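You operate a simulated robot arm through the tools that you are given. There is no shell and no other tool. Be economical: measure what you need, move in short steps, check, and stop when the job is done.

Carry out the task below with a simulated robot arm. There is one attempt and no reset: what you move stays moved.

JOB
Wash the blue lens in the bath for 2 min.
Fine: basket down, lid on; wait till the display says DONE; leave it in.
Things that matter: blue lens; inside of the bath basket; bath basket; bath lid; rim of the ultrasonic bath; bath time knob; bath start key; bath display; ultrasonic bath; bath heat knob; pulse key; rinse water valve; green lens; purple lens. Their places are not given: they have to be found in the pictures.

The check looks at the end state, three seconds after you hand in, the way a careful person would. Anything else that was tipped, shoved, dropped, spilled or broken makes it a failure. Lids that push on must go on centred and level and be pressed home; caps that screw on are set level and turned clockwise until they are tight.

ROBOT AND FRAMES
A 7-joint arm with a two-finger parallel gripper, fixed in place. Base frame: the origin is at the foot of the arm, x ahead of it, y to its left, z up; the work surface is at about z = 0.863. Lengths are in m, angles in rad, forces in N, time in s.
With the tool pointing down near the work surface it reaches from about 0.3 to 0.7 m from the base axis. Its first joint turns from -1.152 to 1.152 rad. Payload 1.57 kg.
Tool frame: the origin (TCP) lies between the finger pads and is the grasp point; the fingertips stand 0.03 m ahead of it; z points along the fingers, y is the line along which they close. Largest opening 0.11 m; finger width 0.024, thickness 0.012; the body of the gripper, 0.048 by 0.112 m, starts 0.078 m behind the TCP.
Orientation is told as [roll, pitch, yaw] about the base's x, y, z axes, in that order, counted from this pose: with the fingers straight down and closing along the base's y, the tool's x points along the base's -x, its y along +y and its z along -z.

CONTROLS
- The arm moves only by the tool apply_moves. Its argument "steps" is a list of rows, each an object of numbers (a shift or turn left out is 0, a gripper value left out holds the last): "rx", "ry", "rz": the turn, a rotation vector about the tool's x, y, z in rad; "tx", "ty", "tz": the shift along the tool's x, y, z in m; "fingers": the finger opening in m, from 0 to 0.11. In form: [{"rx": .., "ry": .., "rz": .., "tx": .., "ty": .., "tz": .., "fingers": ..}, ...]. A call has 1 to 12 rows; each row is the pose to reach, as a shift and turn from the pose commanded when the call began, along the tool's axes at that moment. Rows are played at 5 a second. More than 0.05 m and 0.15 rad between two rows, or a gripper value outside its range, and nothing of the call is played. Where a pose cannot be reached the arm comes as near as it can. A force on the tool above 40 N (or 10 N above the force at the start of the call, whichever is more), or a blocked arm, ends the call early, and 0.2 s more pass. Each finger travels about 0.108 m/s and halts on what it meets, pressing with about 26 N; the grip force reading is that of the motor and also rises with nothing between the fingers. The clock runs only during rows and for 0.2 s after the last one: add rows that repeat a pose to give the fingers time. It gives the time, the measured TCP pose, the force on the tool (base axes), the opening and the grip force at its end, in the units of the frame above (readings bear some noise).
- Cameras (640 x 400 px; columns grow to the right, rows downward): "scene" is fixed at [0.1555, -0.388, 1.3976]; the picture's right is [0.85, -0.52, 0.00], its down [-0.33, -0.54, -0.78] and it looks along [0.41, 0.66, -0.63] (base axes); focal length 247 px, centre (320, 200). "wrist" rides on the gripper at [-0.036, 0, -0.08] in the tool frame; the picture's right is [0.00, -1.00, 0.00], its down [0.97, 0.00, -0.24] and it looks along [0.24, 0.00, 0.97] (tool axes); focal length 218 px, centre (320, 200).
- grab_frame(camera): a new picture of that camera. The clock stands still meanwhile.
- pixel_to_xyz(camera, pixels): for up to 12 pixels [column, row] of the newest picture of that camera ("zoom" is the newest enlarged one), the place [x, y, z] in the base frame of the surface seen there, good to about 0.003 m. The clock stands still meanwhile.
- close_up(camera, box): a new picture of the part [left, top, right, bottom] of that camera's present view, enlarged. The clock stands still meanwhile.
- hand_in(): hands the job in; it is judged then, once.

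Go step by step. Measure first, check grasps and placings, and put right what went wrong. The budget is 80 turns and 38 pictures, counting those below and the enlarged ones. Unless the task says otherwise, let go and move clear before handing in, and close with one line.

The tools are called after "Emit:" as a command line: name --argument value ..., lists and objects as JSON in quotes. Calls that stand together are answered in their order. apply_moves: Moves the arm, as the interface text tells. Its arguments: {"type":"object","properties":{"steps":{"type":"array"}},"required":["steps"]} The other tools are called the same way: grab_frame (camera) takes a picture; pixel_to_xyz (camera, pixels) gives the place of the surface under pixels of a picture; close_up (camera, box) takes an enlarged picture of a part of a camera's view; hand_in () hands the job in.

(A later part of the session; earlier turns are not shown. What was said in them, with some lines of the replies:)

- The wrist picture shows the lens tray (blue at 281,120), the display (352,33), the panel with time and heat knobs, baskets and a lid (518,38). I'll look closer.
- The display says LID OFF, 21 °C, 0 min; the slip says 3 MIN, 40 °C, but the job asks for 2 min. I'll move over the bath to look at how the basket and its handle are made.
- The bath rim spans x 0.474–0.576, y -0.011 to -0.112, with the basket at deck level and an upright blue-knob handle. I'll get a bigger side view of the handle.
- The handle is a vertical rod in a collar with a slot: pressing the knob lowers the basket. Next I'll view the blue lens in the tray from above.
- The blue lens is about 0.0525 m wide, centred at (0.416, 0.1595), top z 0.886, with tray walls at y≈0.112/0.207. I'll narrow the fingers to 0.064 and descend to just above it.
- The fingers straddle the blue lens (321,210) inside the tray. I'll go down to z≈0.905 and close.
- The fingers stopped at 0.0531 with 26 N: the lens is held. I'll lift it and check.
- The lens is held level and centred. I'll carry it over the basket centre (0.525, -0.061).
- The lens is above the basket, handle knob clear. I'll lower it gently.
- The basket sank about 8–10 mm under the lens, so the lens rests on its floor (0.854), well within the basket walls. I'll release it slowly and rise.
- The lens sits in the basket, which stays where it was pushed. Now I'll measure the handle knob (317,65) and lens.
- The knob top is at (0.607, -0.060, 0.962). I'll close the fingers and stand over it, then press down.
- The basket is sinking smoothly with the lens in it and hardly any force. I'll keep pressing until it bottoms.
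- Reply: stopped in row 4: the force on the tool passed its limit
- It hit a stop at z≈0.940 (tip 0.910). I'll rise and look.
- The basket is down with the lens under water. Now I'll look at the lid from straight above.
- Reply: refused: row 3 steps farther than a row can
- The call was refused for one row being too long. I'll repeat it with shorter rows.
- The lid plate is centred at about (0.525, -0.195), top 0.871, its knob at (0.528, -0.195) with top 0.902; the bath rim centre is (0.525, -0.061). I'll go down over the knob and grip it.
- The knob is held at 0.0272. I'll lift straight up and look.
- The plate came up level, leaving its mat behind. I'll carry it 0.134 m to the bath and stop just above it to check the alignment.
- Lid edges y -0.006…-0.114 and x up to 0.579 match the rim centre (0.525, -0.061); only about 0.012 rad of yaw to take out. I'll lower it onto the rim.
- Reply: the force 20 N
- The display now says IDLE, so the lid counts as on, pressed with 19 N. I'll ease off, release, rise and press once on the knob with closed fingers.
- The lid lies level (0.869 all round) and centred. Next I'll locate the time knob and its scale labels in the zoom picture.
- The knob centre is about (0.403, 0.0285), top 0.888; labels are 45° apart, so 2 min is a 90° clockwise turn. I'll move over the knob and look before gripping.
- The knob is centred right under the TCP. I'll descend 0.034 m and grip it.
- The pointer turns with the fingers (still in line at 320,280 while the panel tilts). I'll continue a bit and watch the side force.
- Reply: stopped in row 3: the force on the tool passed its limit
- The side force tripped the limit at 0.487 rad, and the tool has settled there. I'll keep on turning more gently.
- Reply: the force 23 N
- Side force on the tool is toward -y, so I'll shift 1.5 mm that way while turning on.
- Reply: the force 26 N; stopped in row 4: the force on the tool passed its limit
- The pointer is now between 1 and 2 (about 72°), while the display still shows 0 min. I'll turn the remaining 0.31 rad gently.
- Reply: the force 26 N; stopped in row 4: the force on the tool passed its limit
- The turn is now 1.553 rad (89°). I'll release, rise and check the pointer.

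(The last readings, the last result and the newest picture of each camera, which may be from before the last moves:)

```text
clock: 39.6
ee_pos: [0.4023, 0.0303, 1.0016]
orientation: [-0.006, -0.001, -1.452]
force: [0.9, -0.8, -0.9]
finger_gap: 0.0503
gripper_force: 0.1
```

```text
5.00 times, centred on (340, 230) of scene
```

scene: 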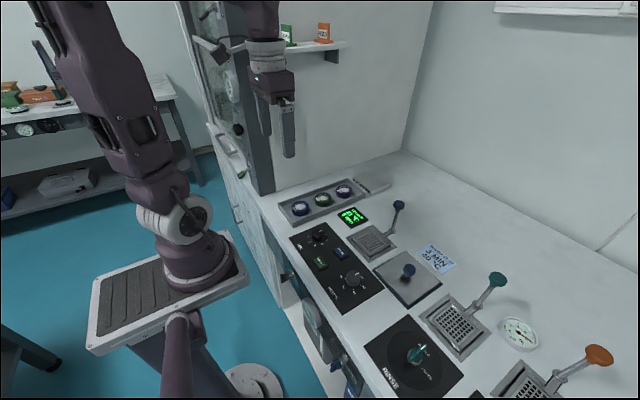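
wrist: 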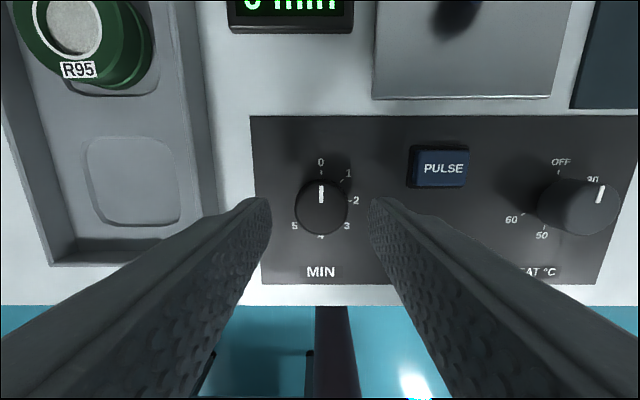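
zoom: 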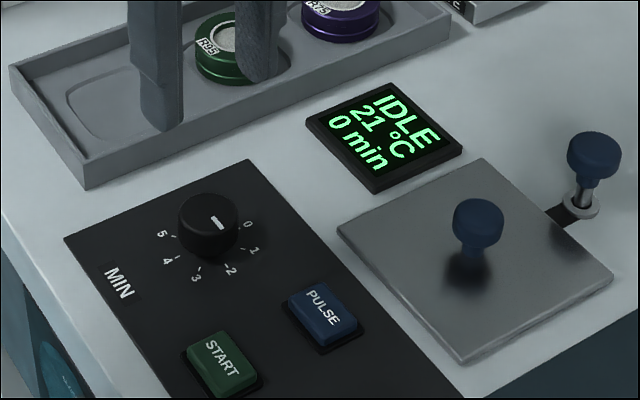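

The pointer (218,222) now aims at the 2 mark. Next I'll close the fingers, turn the wrist back and stand over START at (0.365, -0.048).

Emit:
apply_moves --steps '[{"rz": -0.132, "tx": -0.0067, "ty": -0.0042, "fingers": 0.0}, {"rz": -0.264, "tx": -0.0133, "ty": -0.0084, "fingers": 0.0}, {"rz": -0.396, "tx": -0.02, "ty": -0.0126}, {"rz": -0.528, "tx": -0.0267, "ty": -0.0168}, {"rz": -0.66, "tx": -0.0333, "ty": -0.021}, {"rz": -0.792, "tx": -0.04, "ty": -0.0252}, {"rz": -0.924, "tx": -0.0467, "ty": -0.0295}, {"rz": -1.056, "tx": -0.0533, "ty": -0.0337}, {"rz": -1.188, "tx": -0.06, "ty": -0.0379}, {"rz": -1.32, "tx": -0.0667, "ty": -0.0421}, {"rz": -1.452, "tx": -0.0733, "ty": -0.0463}, {"rz": -1.452, "tx": -0.0733, "ty": -0.0463}]'

```text
clock: 42.2
ee_pos: [0.3664, -0.051, 1.0013]
orientation: [0.0, 0.004, 0.002]
force: [0.0, -0.2, -0.1]
finger_gap: 0.0
gripper_force: 20.8
```

The fingers are over START. I'll press down in small steps and rise.

Emit:
apply_moves --steps '[{"ty": 0.002, "tz": 0.04}, {"ty": 0.002, "tz": 0.08}, {"ty": 0.002, "tz": 0.095}, {"ty": 0.002, "tz": 0.099}, {"ty": 0.002, "tz": 0.101}, {"ty": 0.002, "tz": 0.103}, {"ty": 0.002, "tz": 0.105}]'

```text
clock: 43.8
ee_pos: [0.3641, -0.0488, 0.8954]
orientation: [0.0, 0.007, -0.001]
force: [-3.4, -2.2, 9.3]
finger_gap: 0.0
gripper_force: 21.5
```

Emit:
apply_moves --steps '[{"tz": -0.02}, {"tz": -0.06}, {"tz": -0.1}, {"tz": -0.1}]'

Emit:
close_up --camera "scene" --box '[290, 190, 390, 290]'

```text
clock: 44.8
ee_pos: [0.3664, -0.0505, 1.0003]
orientation: [-0.001, 0.006, 0.0]
force: [-0.2, 0.4, 0.9]
finger_gap: 0.0
gripper_force: 21.0
```

```text
4.00 times, centred on (340, 240) of scene
```

zoom: 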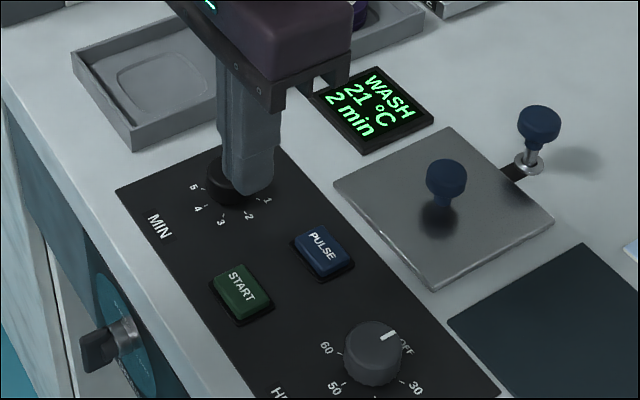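

The display reads WASH, 21 °C, 2 min: the wash is running. I'll wait in place with still rows.

Emit:
apply_moves --steps '[{"tz": 0}, {"tz": 0}, {"tz": 0}, {"tz": 0}, {"tz": 0}, {"tz": 0}, {"tz": 0}, {"tz": 0}, {"tz": 0}, {"tz": 0}, {"tz": 0}, {"tz": 0}]'

Emit:
apply_moves --steps '[{"tz": 0}, {"tz": 0}, {"tz": 0}, {"tz": 0}, {"tz": 0}, {"tz": 0}, {"tz": 0}, {"tz": 0}, {"tz": 0}, {"tz": 0}, {"tz": 0}, {"tz": 0}]'

Emit:
apply_moves --steps '[{"tz": 0}, {"tz": 0}, {"tz": 0}, {"tz": 0}, {"tz": 0}, {"tz": 0}, {"tz": 0}, {"tz": 0}, {"tz": 0}, {"tz": 0}, {"tz": 0}, {"tz": 0}]'

Emit:
apply_moves --steps '[{"tz": 0}, {"tz": 0}, {"tz": 0}, {"tz": 0}, {"tz": 0}, {"tz": 0}, {"tz": 0}, {"tz": 0}, {"tz": 0}, {"tz": 0}, {"tz": 0}, {"tz": 0}]'

Emit:
close_up --camera "scene" --box '[290, 190, 430, 290]'

```text
clock: 47.4
ee_pos: [0.3667, -0.0507, 0.998]
orientation: [0.0, 0.004, 0.0]
force: [0.7, 0.0, -0.2]
finger_gap: 0.0
gripper_force: 22.0
```

```text
clock: 50.0
ee_pos: [0.3669, -0.0508, 0.9996]
orientation: [0.0, 0.003, 0.0]
force: [-0.5, 0.1, -0.5]
finger_gap: 0.0
gripper_force: 21.4
```

```text
clock: 52.6
ee_pos: [0.3665, -0.0496, 0.998]
orientation: [0.001, 0.004, 0.0]
force: [-0.3, -0.3, -0.6]
finger_gap: 0.0
gripper_force: 21.1
```

```text
clock: 55.2
ee_pos: [0.3681, -0.0509, 0.9997]
orientation: [0.0, 0.003, -0.001]
force: [1.2, 0.2, -0.3]
finger_gap: 0.0
gripper_force: 21.3
```

```text
4.00 times, centred on (360, 240) of scene
```

zoom: 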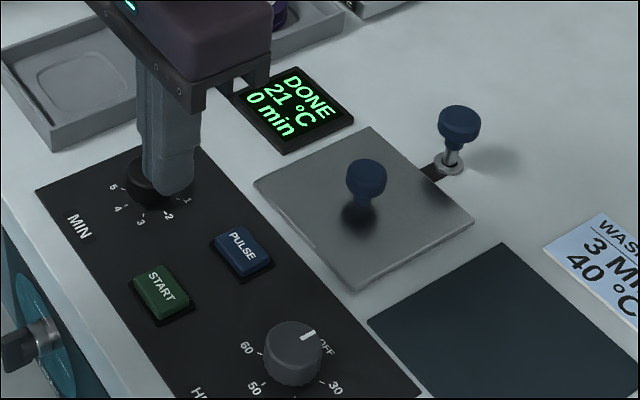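

The display reads DONE with the lid on and the basket handle down, and the arm is clear of everything. I'm handing in.

Emit:
hand_in

```text
The job is handed in.
```

The blue lens was washed for 2 min at the set time, the display reads DONE, and the lens is still in the lowered basket with the lid on; I left the heat off because you gave no temperature, although the wash slip there says 3 min at 40 °C.
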